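You operate a simulated robot arm through the tools that you are given. There is no shell and no other tool. Be economical: measure what you need, move in short steps, check, and stop when the job is done.

You are at the controls of a simulated robot arm. One attempt, no reset.

## Task
Pull chair 3 out, wipe the drops off its seat and push it back in.
Fine: use the orange sponge and put it back on the white table.
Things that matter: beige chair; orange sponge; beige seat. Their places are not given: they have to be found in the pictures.

The check looks at the end state, three seconds after you hand in, the way a careful person would. Anything else that was tipped, shoved, dropped, spilled or broken makes it a failure.

## Robot
A 7-joint arm with a two-finger parallel gripper, fixed in place. Base frame: the origin is at the foot of the arm, x ahead of it, y to its left, z up. Units: m, degrees, N and s.
Its first joint turns from -166.0 to 166.0 degrees. Payload 4.4 kg.
Tool frame: the origin (TCP) lies between the finger pads and is the grasp point; the fingertips stand 0.023 m ahead of it; z points along the fingers, y is the line along which they close. Largest opening 0.094 m; finger width 0.038, thickness 0.01; the body of the gripper, 0.054 by 0.096 m, starts 0.039 m behind the TCP.
Orientation is that of the tool frame in the base frame, as [roll, pitch, yaw] about the fixed x, y, z axes, in that order (R = Rz(yaw) Ry(pitch) Rx(roll)). With the fingers straight down and closing along the base's y, the tool's x points along the base's -x, its y along +y and its z along -z.

## Interface
- The arm moves only by the tool step_arm. Its argument "deltas" is a list of rows, each a list of 7 numbers: the gripper command, from -1 (fully open) to 1 (shut), values between in proportion, then the shift along the base's x, y, z in cm, then the turn, a rotation vector about the base's x, y, z in degrees. In form: [[jaw, tx, ty, tz, wx, wy, wz], ...]. A call has 1 to 10 rows; each row is the pose to reach, as a shift and turn from the pose commanded when the call began. Rows are played at 5 a second. More than 0.05 m and 8.6 degrees between two rows, or a gripper value outside its range, and nothing of the call is played. Where a pose cannot be reached the arm comes as near as it can. A force on the tool above 70 N (or 10 N above the force at the start of the call, whichever is more), or a blocked arm, ends the call early, and 0.2 s more pass. Each finger travels about 0.072 m/s and halts on what it meets, pressing with about 33 N; the grip force reading is that of the motor and also rises with nothing between the fingers. The clock runs only during rows and for 0.2 s after the last one: add rows that repeat a pose to give the fingers time. The reply holds the time, the measured pose of the TCP, the force on the tool along the base axes, the opening and the grip force, in the units named above and with some noise.
- Cameras (640 x 400 px; columns grow to the right, rows downward): "scene" is fixed at [0.2198, 0.648, 1.1468]; the picture's right is [0.32, -0.95, 0.00], its down [-0.51, -0.17, -0.84] and it looks along [0.80, 0.27, -0.54] (base axes); focal length 314 px, centre (320, 200). "wrist" rides on the gripper at [0.086, 0.016, -0.074] in the tool frame; the picture's right is [-0.18, 0.98, 0.00], its down [-0.58, -0.11, -0.81] and it looks along [-0.79, -0.15, 0.59] (tool axes); focal length 243 px, centre (320, 200).
- get_image(camera): a new picture of that camera. It takes no simulated time.
- probe_pixels(camera, pixels): there is no depth. For up to 12 entries [column, row, z] of the newest picture of that camera ("zoom" is the newest enlarged one), the place [x, y] in the base frame at which the ray of that pixel passes the height z, good to about 0.002 m. It takes no simulated time.
- enlarge(camera, box): a new picture of the part [left, top, right, bottom] of that camera's present view, enlarged. It takes no simulated time.
- job_done(): hands the job in; it is judged then, once.

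Go step by step. Measure first, check grasps and placings, and put right what went wrong. The budget is 80 turns and 38 pictures, counting those below and the enlarged ones. Unless the task says otherwise, let go and move clear before handing in, and close with one line.

The tools are called as a command line: name --pt "numbers of a row" for each row, then --argument value for the rest, lists and objects as JSON in quotes. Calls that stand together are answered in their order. step_arm: Moves the arm, as the interface text tells. Its arguments: {"type":"object","properties":{"deltas":{"type":"array","items":{"type":"array","items":{"type":"number"}}}},"required":["deltas"]} The other tools are called the same way: get_image (camera) takes a picture; probe_pixels (camera, pixels) gives the place at which the rays of pixels pass given heights; enlarge (camera, box) takes an enlarged picture of a part of a camera's view; job_done () hands the job in.

At the start:

```text
time: 0.0
tool_pos: [0.5186, 0.6136, 0.997]
tool_rot: [-180.0, 0.0, -180.0]
wrist_force: [0.1, -0.7, -0.7]
opening: 0.0943
grip_force: 0.1
```

scene: 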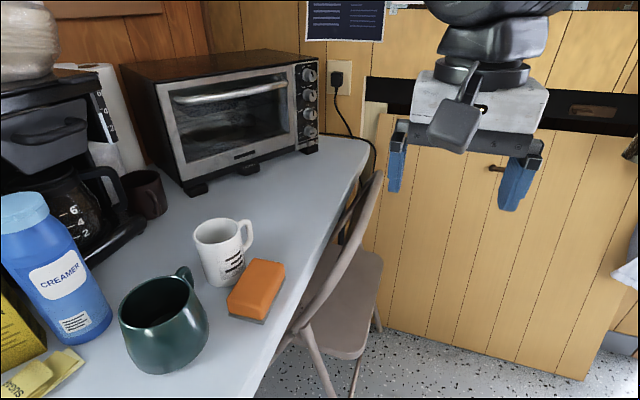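
wrist: 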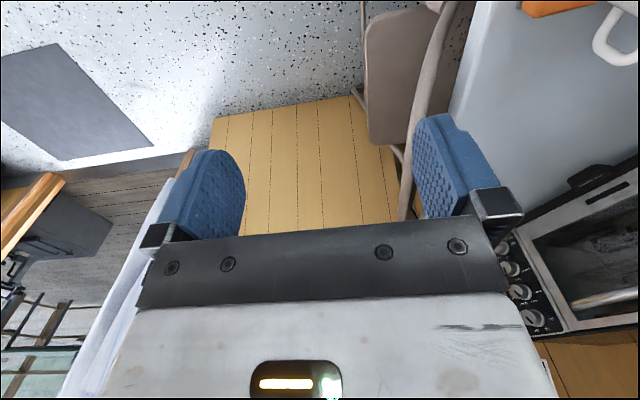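

I see a beige folding chair half under the white table (around pixel 340,290 in the scene) and the orange sponge at (257,290). I will enlarge both and measure.

enlarge --camera "scene" --box '[180, 160, 420, 400]'

enlarge --camera "wrist" --box '[320, 0, 640, 200]'

probe_pixels --camera "scene" --pixels '[[230, 315, 0], [230, 315, 0.7], [265, 320, 0.7], [242, 285, 0.7], [340, 290, 0.45], [375, 330, 0], [375, 175, 0.75]]'

probe_pixels --camera "wrist" --pixels '[[400, 80, 0.45], [400, 80, 0.0], [525, 12, 0.7], [595, 5, 0.7], [525, 12, 0], [352, 92, 0], [465, 60, 0.7]]'

```text
1.67 times, centred on (300, 280) of scene
```

zoom: 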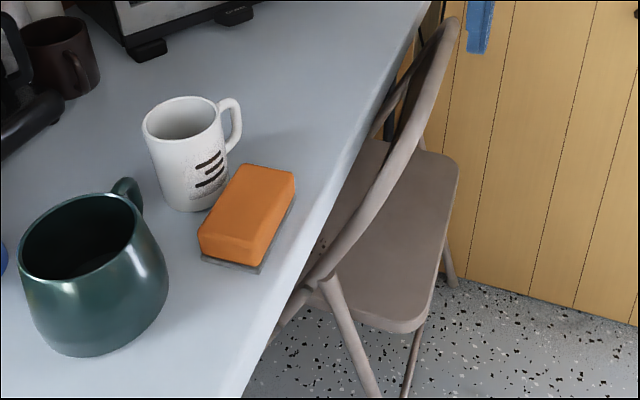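

```text
2.00 times, centred on (480, 100) of wrist
```

zoom: 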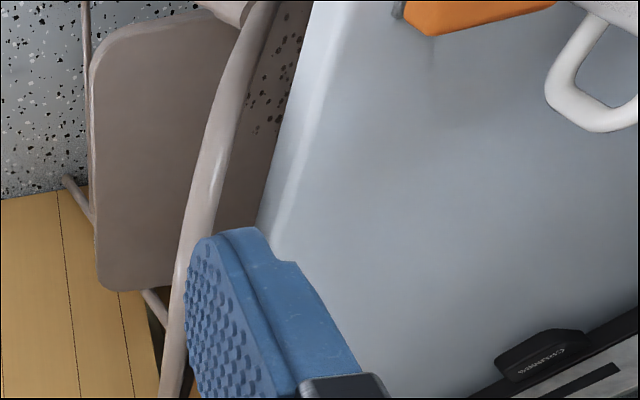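

```text
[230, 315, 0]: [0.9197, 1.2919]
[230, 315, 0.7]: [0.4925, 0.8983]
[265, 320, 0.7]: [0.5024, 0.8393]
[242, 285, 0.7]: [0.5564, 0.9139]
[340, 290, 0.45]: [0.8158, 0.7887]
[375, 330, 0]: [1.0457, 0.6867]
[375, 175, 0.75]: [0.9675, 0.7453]
```

```text
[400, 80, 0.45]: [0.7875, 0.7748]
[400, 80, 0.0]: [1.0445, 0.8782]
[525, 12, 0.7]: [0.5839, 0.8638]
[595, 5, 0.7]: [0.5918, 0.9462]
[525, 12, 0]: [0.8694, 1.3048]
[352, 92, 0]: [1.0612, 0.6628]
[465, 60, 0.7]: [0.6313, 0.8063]
```

The floor looks to be near z = 0 and the dark drops sit on the seat behind the back hoop (wrist zoom 270,90). I'll triangulate heights with matching points in both views.

probe_pixels --camera "scene" --pixels '[[383, 259, 0.35], [383, 259, 0.45], [350, 357, 0.35], [350, 357, 0.45], [284, 265, 0.7], [284, 265, 0.8], [379, 172, 0.7], [379, 172, 0.8], [379, 172, 0.9], [306, 325, 0.45], [306, 325, 0.6]]'

probe_pixels --camera "wrist" --pixels '[[370, 142, 0.35], [370, 142, 0.45], [367, 25, 0.35], [367, 25, 0.45], [536, 17, 0.7], [536, 17, 0.8], [405, 190, 0.7], [405, 190, 0.8], [405, 190, 0.9], [455, 45, 0.45], [455, 45, 0.4]]'

```text
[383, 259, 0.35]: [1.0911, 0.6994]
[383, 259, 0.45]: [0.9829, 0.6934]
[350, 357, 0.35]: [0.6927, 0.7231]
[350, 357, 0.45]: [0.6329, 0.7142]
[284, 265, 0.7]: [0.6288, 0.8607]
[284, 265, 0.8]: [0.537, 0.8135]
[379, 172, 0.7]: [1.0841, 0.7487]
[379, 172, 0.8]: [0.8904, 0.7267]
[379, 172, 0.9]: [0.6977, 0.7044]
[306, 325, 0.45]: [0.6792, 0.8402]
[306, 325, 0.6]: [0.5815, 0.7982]
```

```text
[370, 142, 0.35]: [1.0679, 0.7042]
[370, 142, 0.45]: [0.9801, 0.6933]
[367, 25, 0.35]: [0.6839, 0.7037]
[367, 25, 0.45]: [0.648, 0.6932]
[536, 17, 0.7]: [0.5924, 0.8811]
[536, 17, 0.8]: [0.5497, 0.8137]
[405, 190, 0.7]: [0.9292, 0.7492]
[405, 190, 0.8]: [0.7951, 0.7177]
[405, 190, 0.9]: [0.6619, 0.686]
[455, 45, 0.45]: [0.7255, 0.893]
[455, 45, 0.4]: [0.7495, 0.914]
```

Seat height triangulates to z≈0.44, outer edge y≈0.69, x 0.64–0.985; sponge top about z≈0.78. I need a view from the chair's side, so I'll swing the wrist camera to look toward +y.

step_arm --pt "-1 0 -4 -2 0 0 8" --pt "-1 0 -8 -4 0 0 16" --pt "-1 0 -12 -6 0 0 24" --pt "-1 0 -16 -8 0 0 32" --pt "-1 0 -20 -10 0 0 40" --pt "-1 0 -24 -12 0 0 48" --pt "-1 0 -28 -14 0 0 56" --pt "-1 2 -32 -16 0 0 64" --pt "-1 4 -34 -18 0 0 72" --pt "-1 6 -34 -20 0 0 80"

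get_image --camera "wrist"

get_image --camera "scene"

```text
time: 2.2
tool_pos: [0.581, 0.2733, 0.7998]
tool_rot: [-179.9, 0.0, -99.9]
wrist_force: [0.9, 0.2, 0.7]
opening: 0.0941
grip_force: 0.0
```

```text
33 pictures are left
```

wrist: 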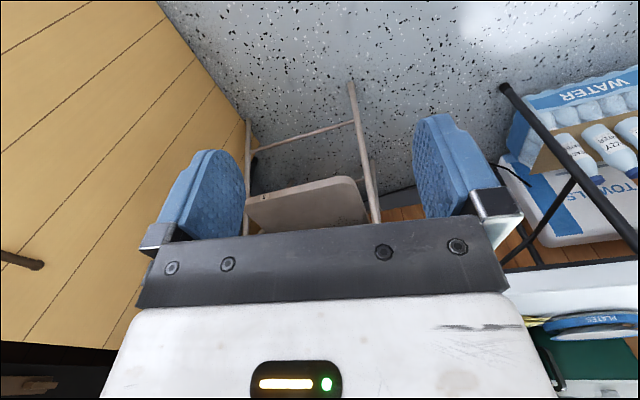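

```text
32 pictures are left
```

scene: 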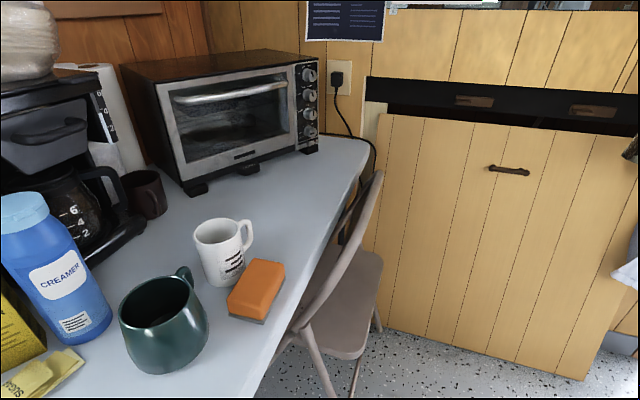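

The chair appears at the middle of the wrist view (305,205), partly hidden by the gripper. I'll tilt the camera up and bring it a little lower to see the back and seat underside of the table.

step_arm --pt "-1 1 0 0 8 0 0" --pt "-1 2 0 0 16 0 0" --pt "-1 3 0 0 24 0 0" --pt "-1 4 0 0 32 0 0"

get_image --camera "wrist"

```text
time: 3.2
tool_pos: [0.6201, 0.2734, 0.7995]
tool_rot: [173.9, 31.6, -101.7]
wrist_force: [-0.8, 0.1, 0.7]
opening: 0.094
grip_force: 0.0
```

```text
31 pictures are left
```

wrist: 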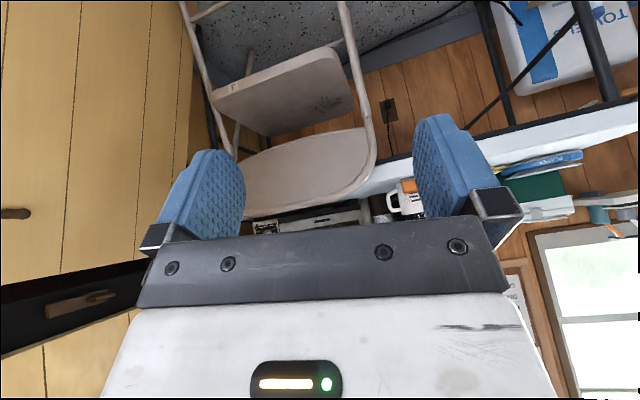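

enlarge --camera "wrist" --box '[170, 0, 490, 200]'

```text
2.00 times, centred on (330, 100) of wrist
```

zoom: 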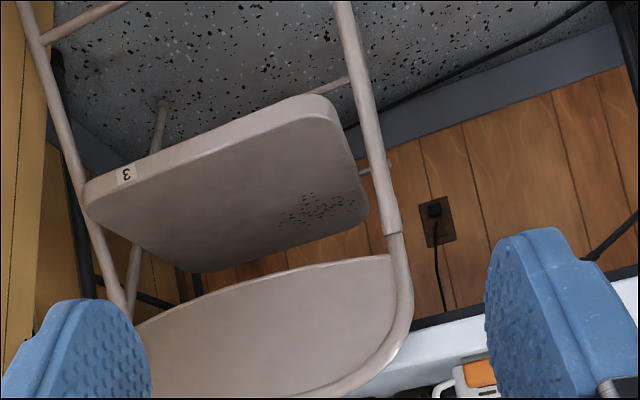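

Now it is clear: label "3" on the near seat edge, the backrest panel with hoop on this side, and the drops on the far low-x part of the seat (zoom 280–355, 195–225). Measuring those.

probe_pixels --camera "zoom" --pixels '[[280, 215, 0.44], [355, 205, 0.44], [315, 195, 0.44], [310, 225, 0.44], [90, 190, 0.44], [320, 105, 0.44], [365, 215, 0.44], [190, 268, 0.44], [345, 20, 0], [395, 225, 0.6], [405, 310, 0.75], [480, 365, 0.75]]'

```text
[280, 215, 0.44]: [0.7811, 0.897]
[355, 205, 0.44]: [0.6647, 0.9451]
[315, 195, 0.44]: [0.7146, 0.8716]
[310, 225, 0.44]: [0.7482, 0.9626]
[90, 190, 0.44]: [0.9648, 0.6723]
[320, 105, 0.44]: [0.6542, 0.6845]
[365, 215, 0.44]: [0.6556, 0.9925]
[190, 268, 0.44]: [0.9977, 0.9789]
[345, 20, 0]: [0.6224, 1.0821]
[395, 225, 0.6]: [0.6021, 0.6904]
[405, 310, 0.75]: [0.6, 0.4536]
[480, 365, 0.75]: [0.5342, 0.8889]
```

probe_pixels --camera "zoom" --pixels '[[405, 310, 0.65], [405, 310, 0.7], [350, 385, 0.75], [350, 385, 0.7], [390, 260, 0.65], [390, 260, 0.6], [270, 395, 0.75], [270, 395, 0.7], [125, 315, 0.6], [125, 315, 0.7], [480, 320, 0.72], [600, 300, 0.72]]'

probe_pixels --camera "scene" --pixels '[[306, 325, 0.55], [330, 290, 0.65], [330, 290, 0.7], [345, 255, 0.7], [345, 255, 0.75], [360, 220, 0.75], [360, 220, 0.8], [379, 172, 0.75], [258, 395, 0.73], [300, 302, 0.73], [362, 165, 0.73]]'

```text
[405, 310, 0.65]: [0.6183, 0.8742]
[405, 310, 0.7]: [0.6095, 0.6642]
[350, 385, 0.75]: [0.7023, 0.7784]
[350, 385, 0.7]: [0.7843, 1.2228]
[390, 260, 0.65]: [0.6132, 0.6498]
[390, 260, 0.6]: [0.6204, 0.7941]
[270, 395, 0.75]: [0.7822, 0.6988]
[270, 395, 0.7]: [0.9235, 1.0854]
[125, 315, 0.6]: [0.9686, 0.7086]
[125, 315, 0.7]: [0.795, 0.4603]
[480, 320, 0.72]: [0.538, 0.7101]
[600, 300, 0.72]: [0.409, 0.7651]
```

```text
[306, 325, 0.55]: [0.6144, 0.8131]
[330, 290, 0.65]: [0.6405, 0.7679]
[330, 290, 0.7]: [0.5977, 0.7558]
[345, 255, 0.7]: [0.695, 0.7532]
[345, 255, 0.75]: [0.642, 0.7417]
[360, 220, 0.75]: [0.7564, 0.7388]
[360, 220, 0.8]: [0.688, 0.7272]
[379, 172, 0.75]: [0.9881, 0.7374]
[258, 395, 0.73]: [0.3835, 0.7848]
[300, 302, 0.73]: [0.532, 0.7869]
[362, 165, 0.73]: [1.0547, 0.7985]
```

The back hoop's top bar is at y≈0.74, z≈0.75, the table edge at y≈0.79, so the hoop is tight to the table; the seat's near edge (y≈0.69, z≈0.44) is a lower, safer grip for pulling. I'll turn the hand horizontal, fingers closing vertically, well in front of the chair.

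step_arm --pt "-1 0 0 -2 4.85 4.3 -4.56" --pt "-1 0 0 -4 9.7 8.6 -9.12" --pt "-1 0 0 -6 14.55 12.9 -13.68" --pt "-1 0 0 -8 19.4 17.2 -18.24" --pt "-1 0 0 -10 24.25 21.5 -22.8" --pt "-1 0 0 -12 29.1 25.8 -27.36" --pt "-1 0 0 -14 33.95 30.1 -31.92"

step_arm --pt "-1 0 0 -2 4.85 4.3 -4.56" --pt "-1 0 0 -4 9.7 8.6 -9.12" --pt "-1 0 0 -6 14.55 12.9 -13.68" --pt "-1 0 0 -8 19.4 17.2 -18.24" --pt "-1 0 0 -10 24.25 21.5 -22.8" --pt "-1 0 0 -12 29.1 25.8 -27.36" --pt "-1 0 0 -14 33.95 30.1 -31.92"

get_image --camera "wrist"

```text
time: 4.8
tool_pos: [0.6195, 0.2724, 0.6558]
tool_rot: [119.7, 35.1, -166.8]
wrist_force: [-1.2, -0.4, 0.1]
opening: 0.0943
grip_force: 0.1
```

```text
time: 6.4
tool_pos: [0.6178, 0.274, 0.5175]
tool_rot: [89.9, -0.1, 150.0]
wrist_force: [0.7, -0.1, -1.0]
opening: 0.0939
grip_force: 0.0
```

```text
29 pictures are left
```

wrist: 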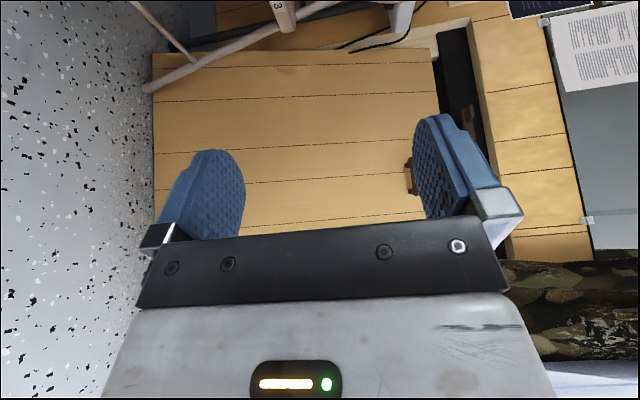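

The hand is horizontal pointing at 60° azimuth. Now to a staging pose in front of the seat edge.

step_arm --pt "-1 1.5 4 -1.5 0 0 0" --pt "-1 3 8 -3 0 0 0" --pt "-1 4.5 12 -4.5 0 0 0" --pt "-1 6 16 -6 0 0 0" --pt "-1 7.5 20 -7.5 0 0 0" --pt "-1 9 24 -8.5 0 0 0" --pt "-1 10.5 27.5 -8.7 0 0 0"

get_image --camera "wrist"

enlarge --camera "scene" --box '[240, 160, 480, 400]'

```text
time: 8.0
tool_pos: [0.7232, 0.5498, 0.4298]
tool_rot: [90.0, 0.0, 150.0]
wrist_force: [0.0, 0.9, 0.2]
opening: 0.094
grip_force: 0.0
```

```text
28 pictures are left
```

wrist: 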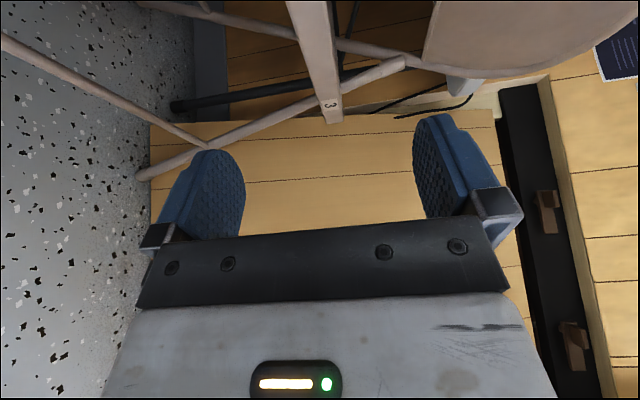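

```text
1.67 times, centred on (360, 280) of scene
```

zoom: 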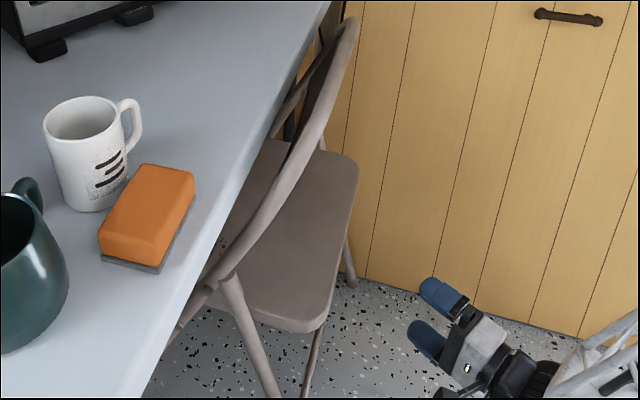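

probe_pixels --camera "wrist" --pixels '[[342, 110, 0.445], [342, 110, 0.44], [342, 110, 0.45], [318, 112, 0.415], [318, 112, 0.425], [332, 30, 0.44], [332, 30, 0.45], [295, 30, 0.41]]'

```text
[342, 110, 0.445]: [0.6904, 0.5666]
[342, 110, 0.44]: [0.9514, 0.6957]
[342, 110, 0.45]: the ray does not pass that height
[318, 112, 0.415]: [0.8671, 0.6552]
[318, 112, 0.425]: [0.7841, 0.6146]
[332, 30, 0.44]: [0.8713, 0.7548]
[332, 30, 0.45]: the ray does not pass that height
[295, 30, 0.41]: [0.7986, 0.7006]
```

Seat edge spans z≈0.407–0.44 at y≈0.69. I'll advance so the lip is between the fingers at x≈0.80.

step_arm --pt "-1 1.9 3.7 -0.6 0 0 0" --pt "-1 3.8 7.5 -0.6 0 0 0" --pt "-1 5.7 11.2 -0.6 0 0 0" --pt "-1 7.2 13.5 -0.6 0 0 0" --pt "-1 7.7 15 -0.6 0 0 0"

get_image --camera "wrist"

```text
time: 9.2
tool_pos: [0.7993, 0.6967, 0.4225]
tool_rot: [90.1, 0.0, 150.1]
wrist_force: [-4.6, -10.3, 0.3]
opening: 0.094
grip_force: 0.1
```

```text
26 pictures are left
```

wrist: 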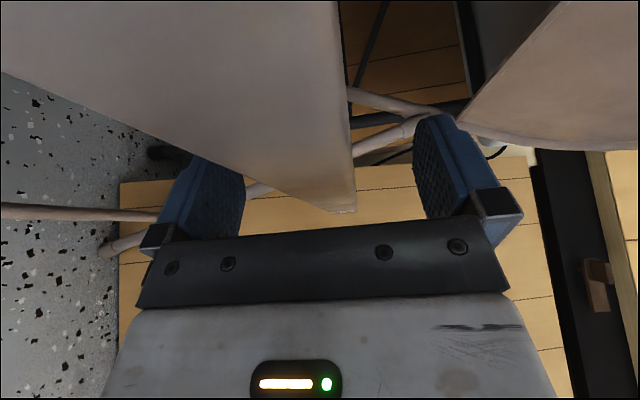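

A 10 N reaction says the palm is just touching the seat lip. I'll back off 1.2 cm and close.

step_arm --pt "-1 -0.3 -1.2 0 0 0 0" --pt "0.2 -0.3 -1.2 0 0 0 0" --pt "1 -0.3 -1.2 0 0 0 0" --pt "1 -0.3 -1.2 0 0 0 0" --pt "1 -0.3 -1.2 0 0 0 0" --pt "1 -0.3 -1.2 0 0 0 0"

get_image --camera "wrist"

```text
time: 10.6
tool_pos: [0.7981, 0.6855, 0.4236]
tool_rot: [90.1, 0.0, 150.0]
wrist_force: [2.2, 0.2, 2.1]
opening: 0.03
grip_force: 33.0
```

```text
25 pictures are left
```

wrist: 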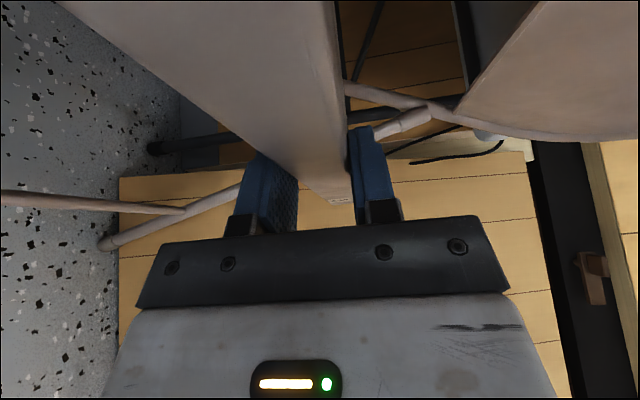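

Seat lip gripped (opening 0.030, 33 N). Pulling gently along −y as a test.

step_arm --pt "1 0 -1 0 0 0 0" --pt "1 0 -2 0 0 0 0" --pt "1 0 -3 0 0 0 0" --pt "1 0 -4 0 0 0 0" --pt "1 0 -5 0 0 0 0" --pt "1 0 -6 0 0 0 0"

enlarge --camera "scene" --box '[240, 160, 480, 400]'

```text
time: 12.0
tool_pos: [0.7962, 0.6266, 0.4255]
tool_rot: [90.1, 0.0, 150.1]
wrist_force: [1.1, 9.2, -0.6]
opening: 0.0301
grip_force: 32.6
```

```text
1.67 times, centred on (360, 280) of scene
```

zoom: 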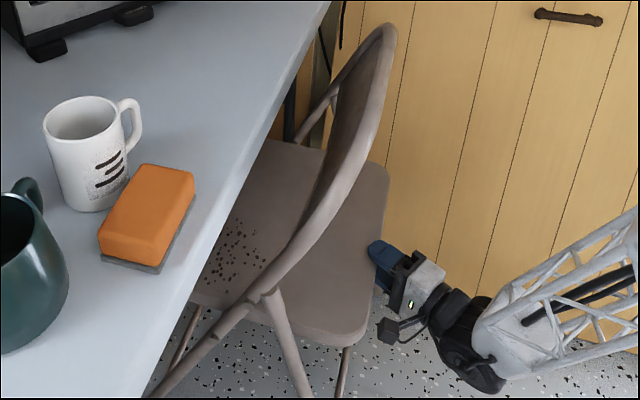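

The chair slides cleanly with ~9 N and stays upright. Continuing the pull.

step_arm --pt "1 0 -1.2 0 0 0 0" --pt "1 0 -2.4 0 0 0 0" --pt "1 0 -3.6 0 0 0 0" --pt "1 0 -4.8 0 0 0 0" --pt "1 0 -6 0 0 0 0" --pt "1 0 -7.2 0 0 0 0" --pt "1 0 -8.4 0 0 0 0" --pt "1 0 -9.6 0 0 0 0" --pt "1 0 -10.8 0 0 0 0" --pt "1 0 -12 0 0 0 0"

step_arm --pt "1 0 -1.2 0 0 0 0" --pt "1 0 -2.4 0 0 0 0" --pt "1 0 -3.6 0 0 0 0" --pt "1 0 -4.8 0 0 0 0" --pt "1 0 -6 0 0 0 0" --pt "1 0 -7.2 0 0 0 0" --pt "1 0 -8.4 0 0 0 0" --pt "1 0 -9.6 0 0 0 0" --pt "1 0 -10.8 0 0 0 0" --pt "1 0 -12 0 0 0 0"

get_image --camera "scene"

```text
time: 14.2
tool_pos: [0.796, 0.5055, 0.425]
tool_rot: [90.0, -0.1, 150.0]
wrist_force: [1.0, 10.2, 0.0]
opening: 0.03
grip_force: 32.7
```

```text
time: 16.4
tool_pos: [0.7979, 0.3869, 0.4236]
tool_rot: [90.0, 0.1, 150.1]
wrist_force: [0.1, 12.1, 0.6]
opening: 0.0299
grip_force: 33.0
```

```text
23 pictures are left
```

scene: 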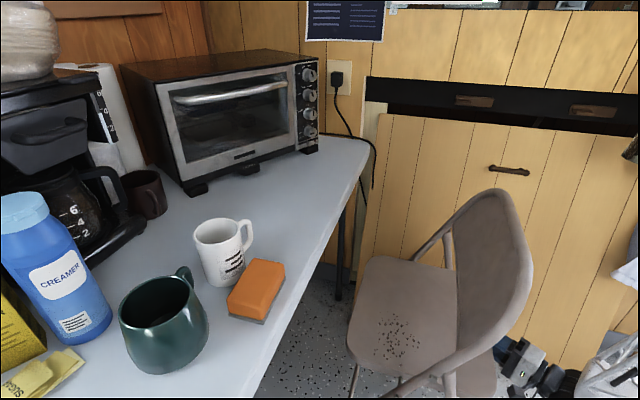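

The chair is out ~0.30 m and upright; drops are fully visible at (395,340). Release and back away from the seat.

step_arm --pt "0 0 0.2 0 0 0 0" --pt "-1 0 0.2 0 0 0 0" --pt "-1 0 0.2 0 0 0 0" --pt "-1 0 0.2 0 0 0 0" --pt "-1 -2 -3.5 0 0 0 0" --pt "-1 -4 -7 0 0 0 0" --pt "-1 -6 -10 0 0 0 0" --pt "-1 -8 -14 0 0 0 0"

enlarge --camera "scene" --box '[320, 170, 560, 400]'

probe_pixels --camera "zoom" --pixels '[[150, 300, 0.44]]'

```text
time: 18.2
tool_pos: [0.717, 0.2454, 0.4245]
tool_rot: [90.0, 0.0, 150.2]
wrist_force: [0.0, -0.4, 0.2]
opening: 0.0939
grip_force: 0.0
```

```text
1.74 times, centred on (440, 285) of scene
```

zoom: 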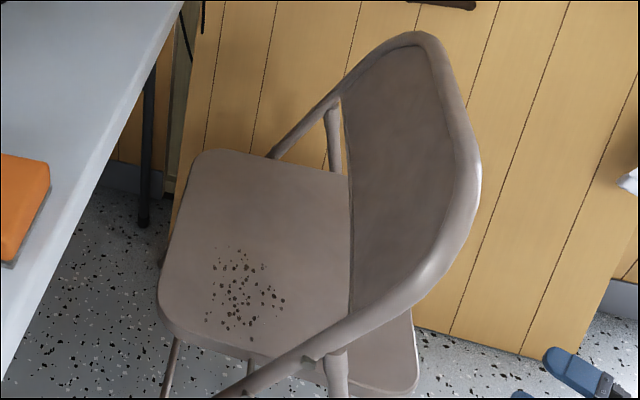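

```text
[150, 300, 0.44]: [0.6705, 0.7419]
```

Now the drop extent, the sponge, the seat outline and hoop position, measured from this zoom.

probe_pixels --camera "zoom" --pixels '[[208, 265, 0.44], [235, 248, 0.44], [283, 295, 0.44], [255, 338, 0.44], [208, 320, 0.44], [225, 330, 0.44], [160, 300, 0.44], [185, 335, 0.44], [205, 150, 0.44], [300, 360, 0.58], [400, 310, 0.7], [455, 240, 0.75]]'

probe_pixels --camera "scene" --pixels '[[228, 303, 0.78], [265, 314, 0.78], [285, 265, 0.78], [252, 259, 0.78], [228, 313, 0.735], [263, 324, 0.735], [284, 280, 0.735], [241, 284, 0.735], [253, 235, 0.76], [209, 300, 0.76]]'

```text
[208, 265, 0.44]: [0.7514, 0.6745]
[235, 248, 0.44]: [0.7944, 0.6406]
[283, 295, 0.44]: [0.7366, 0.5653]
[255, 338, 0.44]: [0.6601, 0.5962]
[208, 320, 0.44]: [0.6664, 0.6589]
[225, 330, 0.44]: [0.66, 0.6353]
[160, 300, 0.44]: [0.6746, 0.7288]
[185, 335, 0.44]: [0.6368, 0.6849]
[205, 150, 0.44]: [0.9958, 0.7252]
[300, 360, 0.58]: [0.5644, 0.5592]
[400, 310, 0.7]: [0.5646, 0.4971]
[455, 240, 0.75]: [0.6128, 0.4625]
```

```text
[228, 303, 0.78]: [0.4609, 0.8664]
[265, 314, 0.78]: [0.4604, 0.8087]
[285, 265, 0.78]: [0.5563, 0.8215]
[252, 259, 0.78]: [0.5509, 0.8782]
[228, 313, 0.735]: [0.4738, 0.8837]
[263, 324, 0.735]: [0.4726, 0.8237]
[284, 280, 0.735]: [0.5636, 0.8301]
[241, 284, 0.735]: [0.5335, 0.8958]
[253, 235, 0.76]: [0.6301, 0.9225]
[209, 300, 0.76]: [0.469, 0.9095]
```

Drops span x 0.655–0.80, y 0.565–0.675 on the seat. The sponge lies about x 0.46–0.56, y 0.81–0.88. Raising the arm and turning the fingers down again, clear of the chair.

step_arm --pt "-1 -2 0 4 -7.31 1.96 1.96" --pt "-1 -4 0 8 -14.62 3.92 3.92" --pt "-1 -6 0 12 -21.93 5.88 5.88" --pt "-1 -8 0 16 -29.24 7.84 7.84" --pt "-1 -10 0 20 -36.55 9.8 9.8" --pt "-1 -12 0 24 -43.86 11.76 11.76" --pt "-1 -14 0 28 -51.17 13.72 13.72" --pt "-1 -16 0 32 -58.48 15.68 15.68" --pt "-1 -18 0 36 -65.79 17.64 17.64" --pt "-1 -20 0 40 -73.1 19.6 19.6"

step_arm --pt "-1 -1 3 4 -7.31 1.96 1.96" --pt "-1 -1 6 8 -14.62 3.92 3.92" --pt "-1 -1 10 11 -14.62 3.92 3.92" --pt "-1 -1 14 14 -14.62 3.92 3.92" --pt "-1 -1 18 17 -14.62 3.92 3.92" --pt "-1 -1 22 17 -14.62 3.92 3.92" --pt "-1 -1 26 17 -14.62 3.92 3.92" --pt "-1 -1 30 17 -14.62 3.92 3.92" --pt "-1 -1 34 17 -14.62 3.92 3.92" --pt "-1 -1 38 17 -14.62 3.92 3.92"

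get_image --camera "wrist"

```text
time: 20.4
tool_pos: [0.5151, 0.2494, 0.8264]
tool_rot: [165.3, 3.4, 175.6]
wrist_force: [-0.2, -0.5, 0.2]
opening: 0.0939
grip_force: 0.0
```

```text
refused: row 1 steps farther than a row can; nothing moved
```

```text
21 pictures are left
```

wrist: 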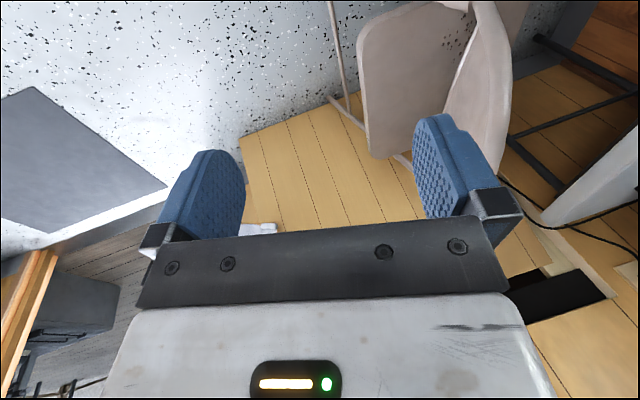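

One row was a hair over 5 cm; resending with smaller steps.

step_arm --pt "-1 -1 2 3 -7.31 1.96 1.96" --pt "-1 -1 5 7 -14.62 3.92 3.92" --pt "-1 -1 8 11 -14.62 3.92 3.92" --pt "-1 -1 11 14.5 -14.62 3.92 3.92" --pt "-1 -1 14 17 -14.62 3.92 3.92" --pt "-1 -1 18 17 -14.62 3.92 3.92" --pt "-1 -1 22 17 -14.62 3.92 3.92" --pt "-1 -1 26 17 -14.62 3.92 3.92" --pt "-1 -1 30 17 -14.62 3.92 3.92" --pt "-1 -1 34 17 -14.62 3.92 3.92"

step_arm --pt "-1 -2 4 0 0 0 0" --pt "-1 -3 8 0 0 0 0" --pt "-1 -3 12 0 0 0 0"

get_image --camera "wrist"

```text
time: 22.6
tool_pos: [0.5065, 0.5863, 0.9945]
tool_rot: [179.9, 0.0, -180.0]
wrist_force: [0.0, -1.4, 0.5]
opening: 0.0938
grip_force: 0.2
```

```text
time: 23.4
tool_pos: [0.4777, 0.7071, 0.9943]
tool_rot: [179.9, 0.1, -180.0]
wrist_force: [-0.6, 0.3, 0.7]
opening: 0.0939
grip_force: 0.0
```

```text
20 pictures are left
```

wrist: 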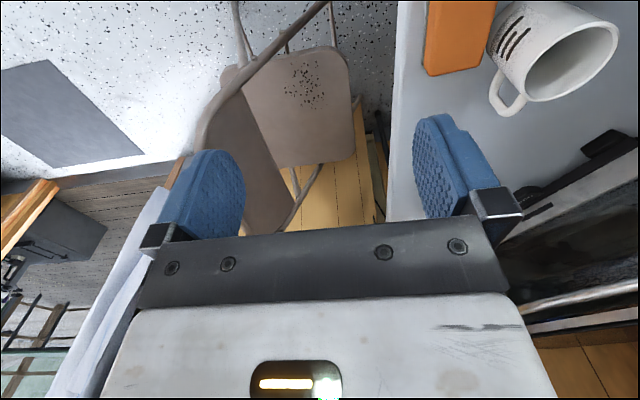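

The mug sits very close to the sponge's +y side (490,50). I'll shift back in −x for a full view of both.

step_arm --pt "-1 -4 2 0 0 0 0" --pt "-1 -8 4 0 0 0 0" --pt "-1 -12 6 0 0 0 0"

enlarge --camera "wrist" --box '[320, 0, 640, 200]'

```text
time: 24.2
tool_pos: [0.3595, 0.7656, 0.9964]
tool_rot: [-179.9, -0.1, -180.0]
wrist_force: [0.5, 0.2, 0.1]
opening: 0.0943
grip_force: 0.0
```

```text
2.00 times, centred on (480, 100) of wrist
```

zoom: 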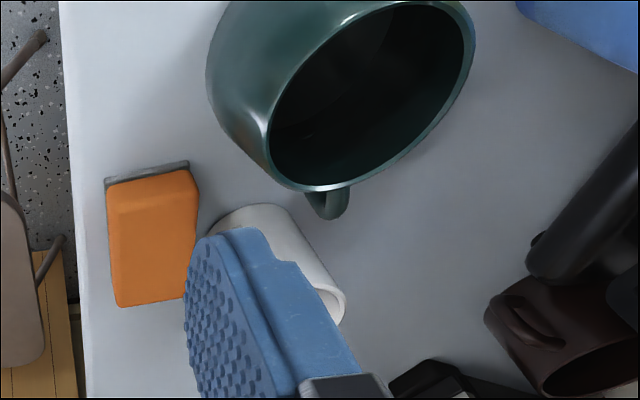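

probe_pixels --camera "zoom" --pixels '[[105, 181, 0.72], [105, 181, 0.75], [188, 161, 0.72], [188, 161, 0.75], [112, 208, 0.76], [112, 208, 0.8], [196, 188, 0.76], [196, 188, 0.8], [120, 306, 0.76], [120, 306, 0.8], [212, 222, 0.73], [80, 250, 0.73]]'

enlarge --camera "scene" --box '[180, 200, 300, 340]'

```text
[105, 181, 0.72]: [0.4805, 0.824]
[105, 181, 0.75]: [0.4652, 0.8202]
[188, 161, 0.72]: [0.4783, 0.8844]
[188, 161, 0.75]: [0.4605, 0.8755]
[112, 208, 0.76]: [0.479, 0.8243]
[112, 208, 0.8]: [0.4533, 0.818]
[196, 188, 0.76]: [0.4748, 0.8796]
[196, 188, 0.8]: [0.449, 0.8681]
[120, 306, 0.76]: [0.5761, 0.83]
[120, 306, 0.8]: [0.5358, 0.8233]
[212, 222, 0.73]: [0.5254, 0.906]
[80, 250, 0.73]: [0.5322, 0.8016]
```

```text
2.86 times, centred on (240, 270) of scene
```

zoom: 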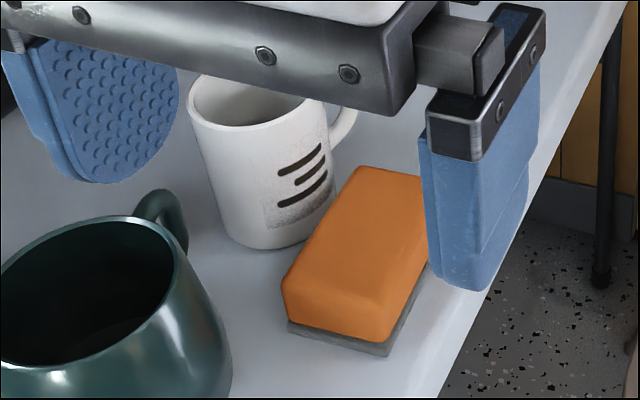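

probe_pixels --camera "zoom" --pixels '[[270, 248, 0.735], [300, 240, 0.735], [232, 235, 0.735], [318, 220, 0.735], [290, 325, 0.735], [388, 355, 0.735], [290, 275, 0.77], [335, 150, 0.8]]'

```text
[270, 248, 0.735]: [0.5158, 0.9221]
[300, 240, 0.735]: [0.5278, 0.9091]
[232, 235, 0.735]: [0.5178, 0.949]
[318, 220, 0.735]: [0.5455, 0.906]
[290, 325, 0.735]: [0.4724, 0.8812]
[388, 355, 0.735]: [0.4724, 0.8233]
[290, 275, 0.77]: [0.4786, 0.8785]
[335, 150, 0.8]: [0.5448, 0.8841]
```

Table z≈0.735, sponge x 0.473–0.563, y 0.824–0.882, top z≈0.772; the white mug starts near (0.516,0.922) and the green mug near y≥0.865 just where the wrist camera would sit. I'll turn the hand 180° so the camera is on the +x side, keeping high.

step_arm --pt "-1 1.3 -1 0 0 0 8.4" --pt "-1 2.6 -2 0 0 0 16.8" --pt "-1 3.9 -3 0 0 0 25.2" --pt "-1 5.2 -4 0 0 0 33.6" --pt "-1 6.5 -5 0 0 0 42" --pt "-1 7.8 -6 0 0 0 50.4" --pt "-1 9.1 -7 0 0 0 58.8" --pt "-1 10.4 -8 0 0 0 67.2" --pt "-1 11.7 -9 0 0 0 75.6" --pt "-1 13 -10 0 0 0 84"

step_arm --pt "-1 0 0 0 0 0 8" --pt "-1 0 0 0 0 0 16" --pt "-1 0 0 0 0 0 24" --pt "-1 0 0 0 0 0 32" --pt "-1 0 0 0 0 0 40" --pt "-1 0 0 0 0 0 48" --pt "-1 0 0 0 0 0 56" --pt "-1 0 0 0 0 0 64" --pt "-1 0 0 0 0 0 72" --pt "-1 0 0 0 0 0 80"

step_arm --pt "-1 0 3 0 0 0 8" --pt "-1 0 7 0 0 0 16" --pt "-1 0 11 -3 0 0 16" --pt "-1 0 15 -6 0 0 16"

get_image --camera "wrist"

```text
time: 26.4
tool_pos: [0.4882, 0.6672, 0.9948]
tool_rot: [-179.9, -0.1, -95.9]
wrist_force: [0.7, 0.1, 0.1]
opening: 0.094
grip_force: 0.1
```

```text
time: 28.6
tool_pos: [0.4892, 0.6669, 0.9945]
tool_rot: [-180.0, -0.1, -15.9]
wrist_force: [-0.3, -0.2, -0.7]
opening: 0.0943
grip_force: 0.0
```

```text
time: 29.6
tool_pos: [0.487, 0.8216, 0.9361]
tool_rot: [-179.9, -0.1, -0.1]
wrist_force: [-0.6, 1.0, 1.2]
opening: 0.094
grip_force: 0.0
```

```text
17 pictures are left
```

wrist: 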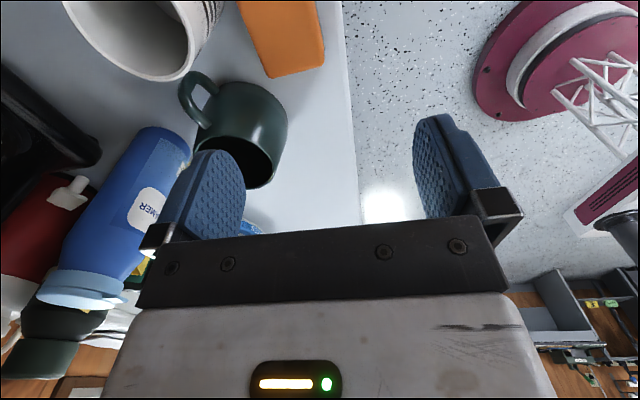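

Yaw reached 0. Align over the sponge and descend to just above, then check.

step_arm --pt "-1 0.5 3.1 0 0 0 0" --pt "-1 0.5 3.1 -4 0 0 0" --pt "-1 0.5 3.1 -8 0 0 0" --pt "-1 0.5 3.1 -12 0 0 0"

get_image --camera "wrist"

enlarge --camera "scene" --box '[130, 180, 370, 360]'

```text
time: 30.6
tool_pos: [0.4945, 0.8583, 0.8352]
tool_rot: [-178.9, -0.7, 0.0]
wrist_force: [-0.8, 0.8, 8.3]
opening: 0.0943
grip_force: 0.2
stopped in row 4: the force on the tool passed its limit (the readings are from after the stop); the commanded pose is now the measured one
```

```text
16 pictures are left
```

wrist: 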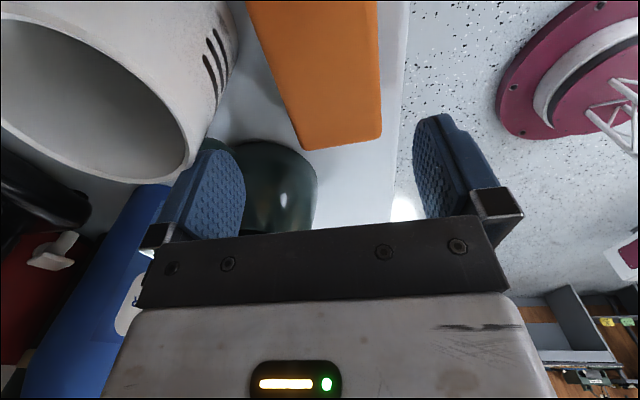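

```text
2.22 times, centred on (250, 270) of scene
```

zoom: 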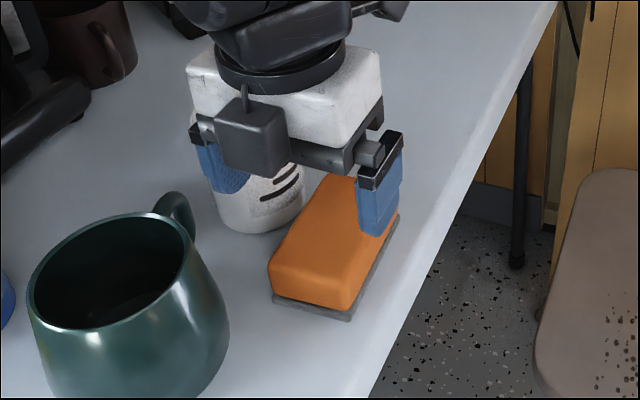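

The +y finger pressed on the white mug's rim (overlap at (200,150) in the wrist view): the rim reaches x≈0.504 at y≈0.91. The mug looks unmoved; I'll lift off straight up and check.

step_arm --pt "-1 0 0 2 0 0 0" --pt "-1 -1.9 -0.5 3.5 -1.1 0.7 0" --pt "-0.57 -1.9 -0.5 3.5 -1.1 0.7 0" --pt "-0.57 -1.9 -0.5 3.5 -1.1 0.7 0"

enlarge --camera "scene" --box '[130, 180, 370, 360]'

```text
time: 31.6
tool_pos: [0.4748, 0.8526, 0.868]
tool_rot: [179.9, 0.1, 0.2]
wrist_force: [0.4, -0.4, 0.1]
opening: 0.074
grip_force: 0.0
```

```text
2.22 times, centred on (250, 270) of scene
```

zoom: 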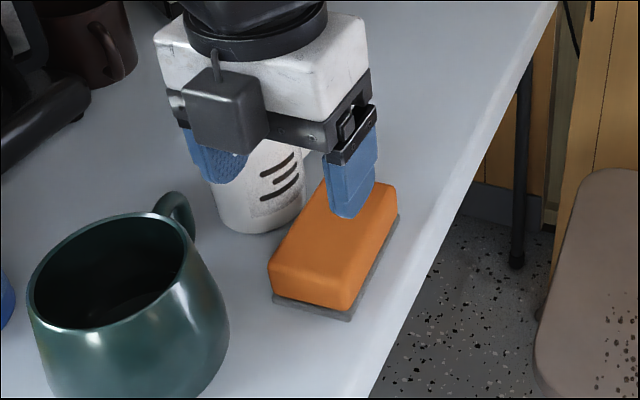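

Mug is untouched in place and I'm clear. Now I'll grip only the near end of the sponge (x≈0.475, away from the mug), with jaws at 0.074, descending gently.

step_arm --pt "-0.57 0 0 -3 0 0 0" --pt "-0.57 0 0 -6 0 0 0" --pt "-0.57 0 0 -8.5 0 0 0" --pt "-0.57 0 0 -10.2 0 0 0" --pt "-0.57 0 0 -10.2 0 0 0"

get_image --camera "wrist"

```text
time: 32.8
tool_pos: [0.4755, 0.8528, 0.7659]
tool_rot: [179.9, 0.1, 0.1]
wrist_force: [-0.3, -0.4, 0.4]
opening: 0.0736
grip_force: 0.1
```

```text
13 pictures are left
```

wrist: 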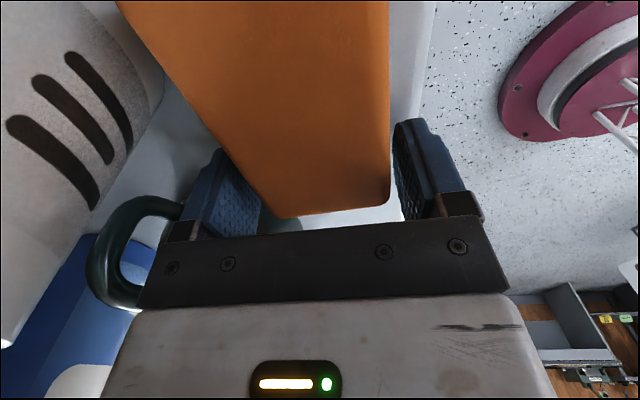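

The sponge end is between the fingers with clearance. Close, slide it 2 cm toward −x and −y away from the mug, reopen, and shift to its middle.

step_arm --pt "1 0 0 0 0 0 0" --pt "1 0 0 0 0 0 0" --pt "1 0 0 0.1 0 0 0" --pt "1 -0.7 -0.7 0.1 0 0 0" --pt "1 -1.4 -1.4 0.1 0 0 0" --pt "1 -2 -2 0.1 0 0 0" --pt "1 -2 -2 0 0 0 0"

step_arm --pt "-0.57 0 0 0 0 0 0" --pt "-0.57 0 0 0 0 0 0" --pt "-0.57 1.3 0 0 0 0 0" --pt "-0.57 2.6 0 0 0 0 0" --pt "-0.57 4 0 0 0 0 0"

get_image --camera "wrist"

```text
time: 34.4
tool_pos: [0.4563, 0.8329, 0.7678]
tool_rot: [179.9, 0.1, 0.1]
wrist_force: [0.9, -0.6, 0.0]
opening: 0.0577
grip_force: 33.3
```

```text
time: 35.6
tool_pos: [0.4959, 0.8324, 0.7675]
tool_rot: [179.9, 0.1, 0.1]
wrist_force: [-0.7, 0.1, 0.2]
opening: 0.0736
grip_force: 0.1
```

```text
12 pictures are left
```

wrist: 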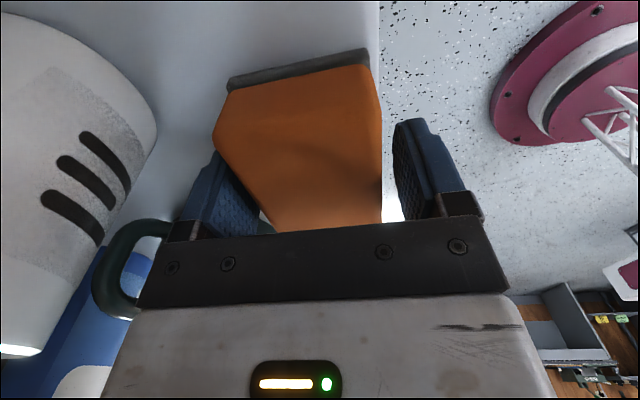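

Sponge width 0.058 and clear of the mug now. Grip at its middle and lift.

step_arm --pt "-0.57 0.2 0 -0.3 0 0 0" --pt "1 0.2 0 -0.3 0 0 0" --pt "1 0.2 0 -0.3 0 0 0" --pt "1 0.2 0 -0.3 0 0 0" --pt "1 0.2 -0.5 3 0 0 0" --pt "1 0.2 -1 7 0 0 0" --pt "1 0.2 -2 11 0 0 0" --pt "1 0.2 -4 15 0 0 0" --pt "1 2 -7 18 0 0 0"

get_image --camera "scene"

```text
time: 37.6
tool_pos: [0.5127, 0.7612, 0.9466]
tool_rot: [179.7, 0.2, 0.1]
wrist_force: [-0.1, -0.4, -0.6]
opening: 0.0565
grip_force: 33.2
```

```text
11 pictures are left
```

scene: 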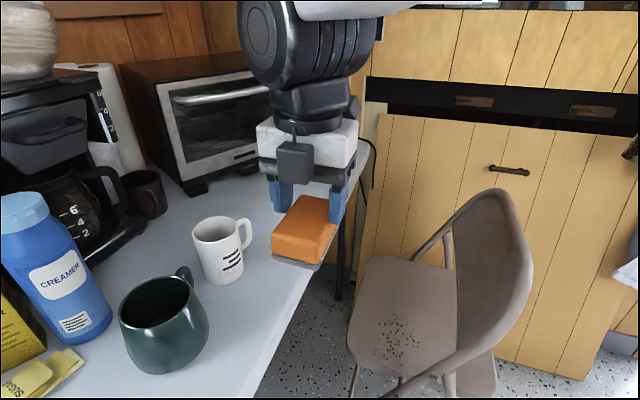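

Sponge is held firmly. Moving high over the drops, then partway down with a clearance check against the backrest.

step_arm --pt "1 3 -2 0 0 0 0" --pt "1 6 -4 0 0 0 0" --pt "1 9 -6 0 0 0 0" --pt "1 12 -8 0 0 0 0" --pt "1 15 -10 0 0 0 0" --pt "1 18 -12 -2 0 0 0" --pt "1 20 -12.5 -6 0 0 0" --pt "1 20.5 -12.5 -10 0 0 0" --pt "1 20.5 -12.5 -14.5 0 0 0" --pt "1 20.5 -12.5 -19 0 0 0"

step_arm --pt "1 0 0 -3 0 0 0" --pt "1 0 0 -6 0 0 0" --pt "1 0 0 -9 0 0 0" --pt "1 0 0 -12 0 0 0" --pt "1 0 0 -15 0 0 0" --pt "1 0 0 -18 0 0 0"

get_image --camera "scene"

```text
time: 39.8
tool_pos: [0.7215, 0.6397, 0.7555]
tool_rot: [180.0, 0.0, 0.1]
wrist_force: [-0.5, -0.4, 1.4]
opening: 0.0567
grip_force: 33.1
```

```text
time: 41.2
tool_pos: [0.723, 0.6385, 0.5753]
tool_rot: [180.0, 0.1, 0.1]
wrist_force: [-0.1, 1.6, -0.7]
opening: 0.0565
grip_force: 32.7
```

```text
10 pictures are left
```

scene: 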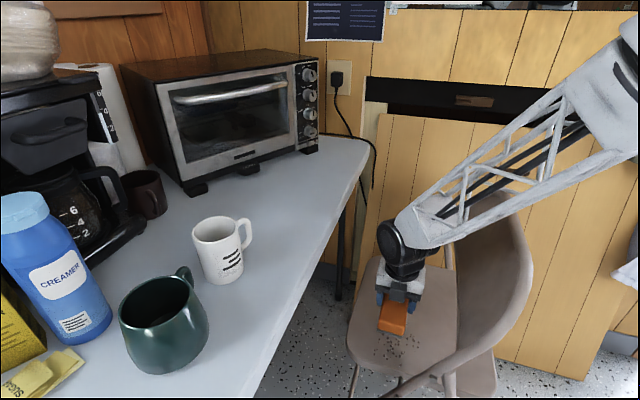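

The forearm rises steeply over the backrest with room to spare. Lowering toward the seat slowly to touch.

step_arm --pt "1 -0.5 0.5 -4 0 0 0" --pt "1 -1.5 1 -8 0 0 0" --pt "1 -2.3 1.5 -9.5 0 0 0" --pt "1 -2.3 1.5 -10.2 0 0 0" --pt "1 -2.3 1.5 -10.7 0 0 0" --pt "1 -2.3 1.5 -10.9 0 0 0"

enlarge --camera "scene" --box '[330, 210, 510, 400]'

```text
time: 42.1
tool_pos: [0.7017, 0.6583, 0.4842]
tool_rot: [-179.7, -0.3, 0.2]
wrist_force: [0.1, -4.4, 13.4]
opening: 0.0569
grip_force: 33.3
stopped in row 4: the force on the tool passed its limit (the readings are from after the stop); the commanded pose is now the measured one
```

```text
2.11 times, centred on (420, 305) of scene
```

zoom: 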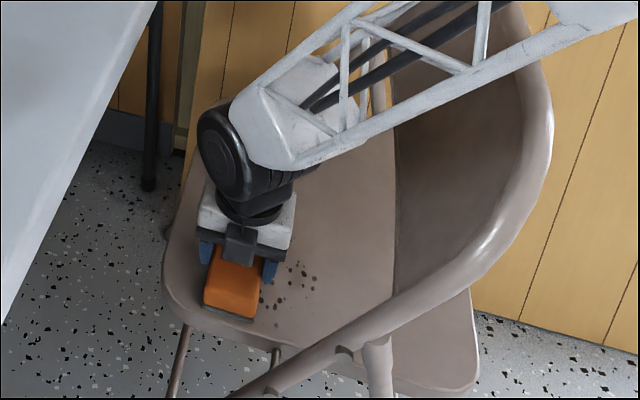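

probe_pixels --camera "zoom" --pixels '[[203, 306, 0.44], [203, 306, 0.455], [252, 322, 0.44], [252, 322, 0.455], [275, 312, 0.44], [305, 272, 0.44]]'

```text
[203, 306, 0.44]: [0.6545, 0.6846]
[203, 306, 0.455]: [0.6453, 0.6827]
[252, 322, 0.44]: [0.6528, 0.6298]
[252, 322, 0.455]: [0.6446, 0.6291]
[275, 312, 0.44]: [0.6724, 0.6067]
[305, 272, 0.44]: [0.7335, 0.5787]
```

The sponge's bottom edge lies on the seat (x≈0.654, z≈0.44), lightly pressed (13 N). Starting the wiping strokes.

step_arm --pt "1 -0.7 0.4 0 0 0 0" --pt "1 2 0.4 0 0 0 0" --pt "1 4 0.4 0 0 0 0" --pt "1 5.8 0.4 0 0 0 0" --pt "1 5.8 -1.6 0 0 0 0" --pt "1 4 -1.6 0 0 0 0" --pt "1 2 -1.6 0 0 0 0" --pt "1 0 -1.6 0 0 0 0" --pt "1 -0.9 -1.6 0 0 0 0" --pt "1 -0.9 -3.6 0 0 0 0"

```text
time: 44.3
tool_pos: [0.6938, 0.6216, 0.4848]
tool_rot: [-179.8, -0.2, 0.1]
wrist_force: [-0.8, 7.9, 9.8]
opening: 0.0567
grip_force: 32.4
```

step_arm --pt "1 1.5 0 0 0 0 0" --pt "1 3.5 0 0 0 0 0" --pt "1 5.5 0 0 0 0 0" --pt "1 6.9 0 0 0 0 0" --pt "1 6.9 -1.7 0 0 0 0" --pt "1 5 -1.7 0 0 0 0" --pt "1 3 -1.7 0 0 0 0" --pt "1 1 -1.7 0 0 0 0" --pt "1 -0.2 -1.7 0 0 0 0" --pt "1 -0.2 -3.2 0 0 0 0"

enlarge --camera "scene" --box '[330, 210, 510, 400]'

```text
time: 46.5
tool_pos: [0.689, 0.5918, 0.4846]
tool_rot: [-179.8, -0.4, 0.1]
wrist_force: [-0.6, 6.3, 7.2]
opening: 0.0567
grip_force: 32.8
```

```text
2.11 times, centred on (420, 305) of scene
```

zoom: 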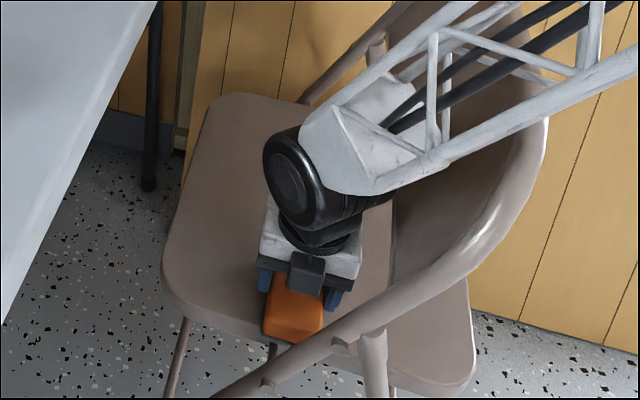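

The visible wiped area is clean. One last stroke along this row, then I'll lift and inspect.

step_arm --pt "1 1.5 0 0 0 0 0" --pt "1 3.5 0 0 0 0 0" --pt "1 5.5 0 0 0 0 0" --pt "1 7.4 0 0 0 0 0" --pt "1 7.4 2.5 0 0 0 0" --pt "1 7.4 5 0 0 0 0" --pt "1 7.2 6 3 0 0 0" --pt "1 5 6 7 0 0 0" --pt "1 3 6 11 0 0 0" --pt "1 1 6 15.5 0 0 0"

step_arm --pt "1 0 0 4.5 0 0 0" --pt "1 0 0 9 0 0 0" --pt "1 0 0 13.5 0 0 0" --pt "1 0 0 18 0 0 0" --pt "1 0 0 22.5 0 0 0" --pt "1 -3 1 26 0 0 0" --pt "1 -7 2 28.5 0 0 0" --pt "1 -11 3 31 0 0 0" --pt "1 -15 4 31 0 0 0"

enlarge --camera "scene" --box '[330, 170, 550, 400]'

```text
time: 48.7
tool_pos: [0.6974, 0.6471, 0.6366]
tool_rot: [-179.9, -0.1, -0.1]
wrist_force: [-0.4, 0.0, -0.4]
opening: 0.0569
grip_force: 32.9
```

```text
time: 50.7
tool_pos: [0.5487, 0.6915, 0.9463]
tool_rot: [-179.7, -0.1, 0.0]
wrist_force: [-1.5, 0.9, -0.5]
opening: 0.057
grip_force: 33.0
```

```text
1.74 times, centred on (440, 285) of scene
```

zoom: 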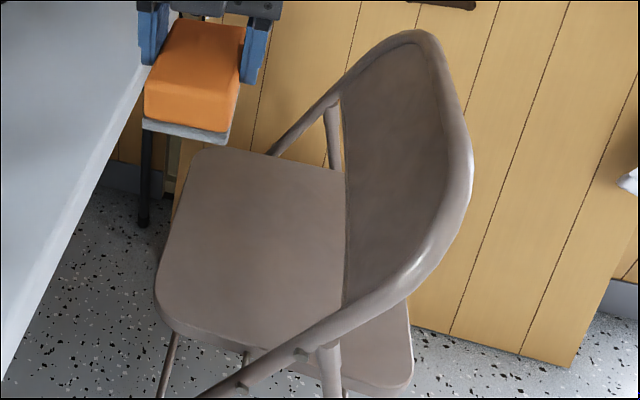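

The seat is clean. Carrying the sponge back over its table spot and lowering to just above contact.

step_arm --pt "1 -1.5 4 0 0 0 0" --pt "1 -3 8 0 0 0 0" --pt "1 -4.5 11.5 0 0 0 0" --pt "1 -5.1 14 -3 0 0 0" --pt "1 -5.1 14 -7 0 0 0" --pt "1 -5.1 14 -11 0 0 0" --pt "1 -5.1 14 -14 0 0 0" --pt "1 -5.1 14 -15.2 0 0 0"

enlarge --camera "scene" --box '[160, 180, 360, 340]'

```text
time: 52.5
tool_pos: [0.4989, 0.8306, 0.7971]
tool_rot: [-179.7, -0.3, 0.1]
wrist_force: [0.1, -0.7, -0.5]
opening: 0.0568
grip_force: 32.9
```

```text
2.50 times, centred on (260, 260) of scene
```

zoom: 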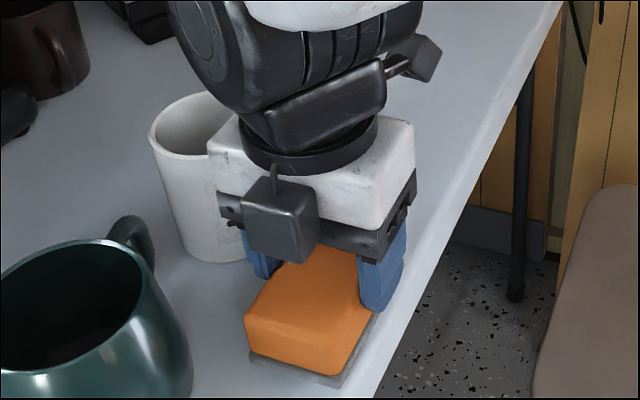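

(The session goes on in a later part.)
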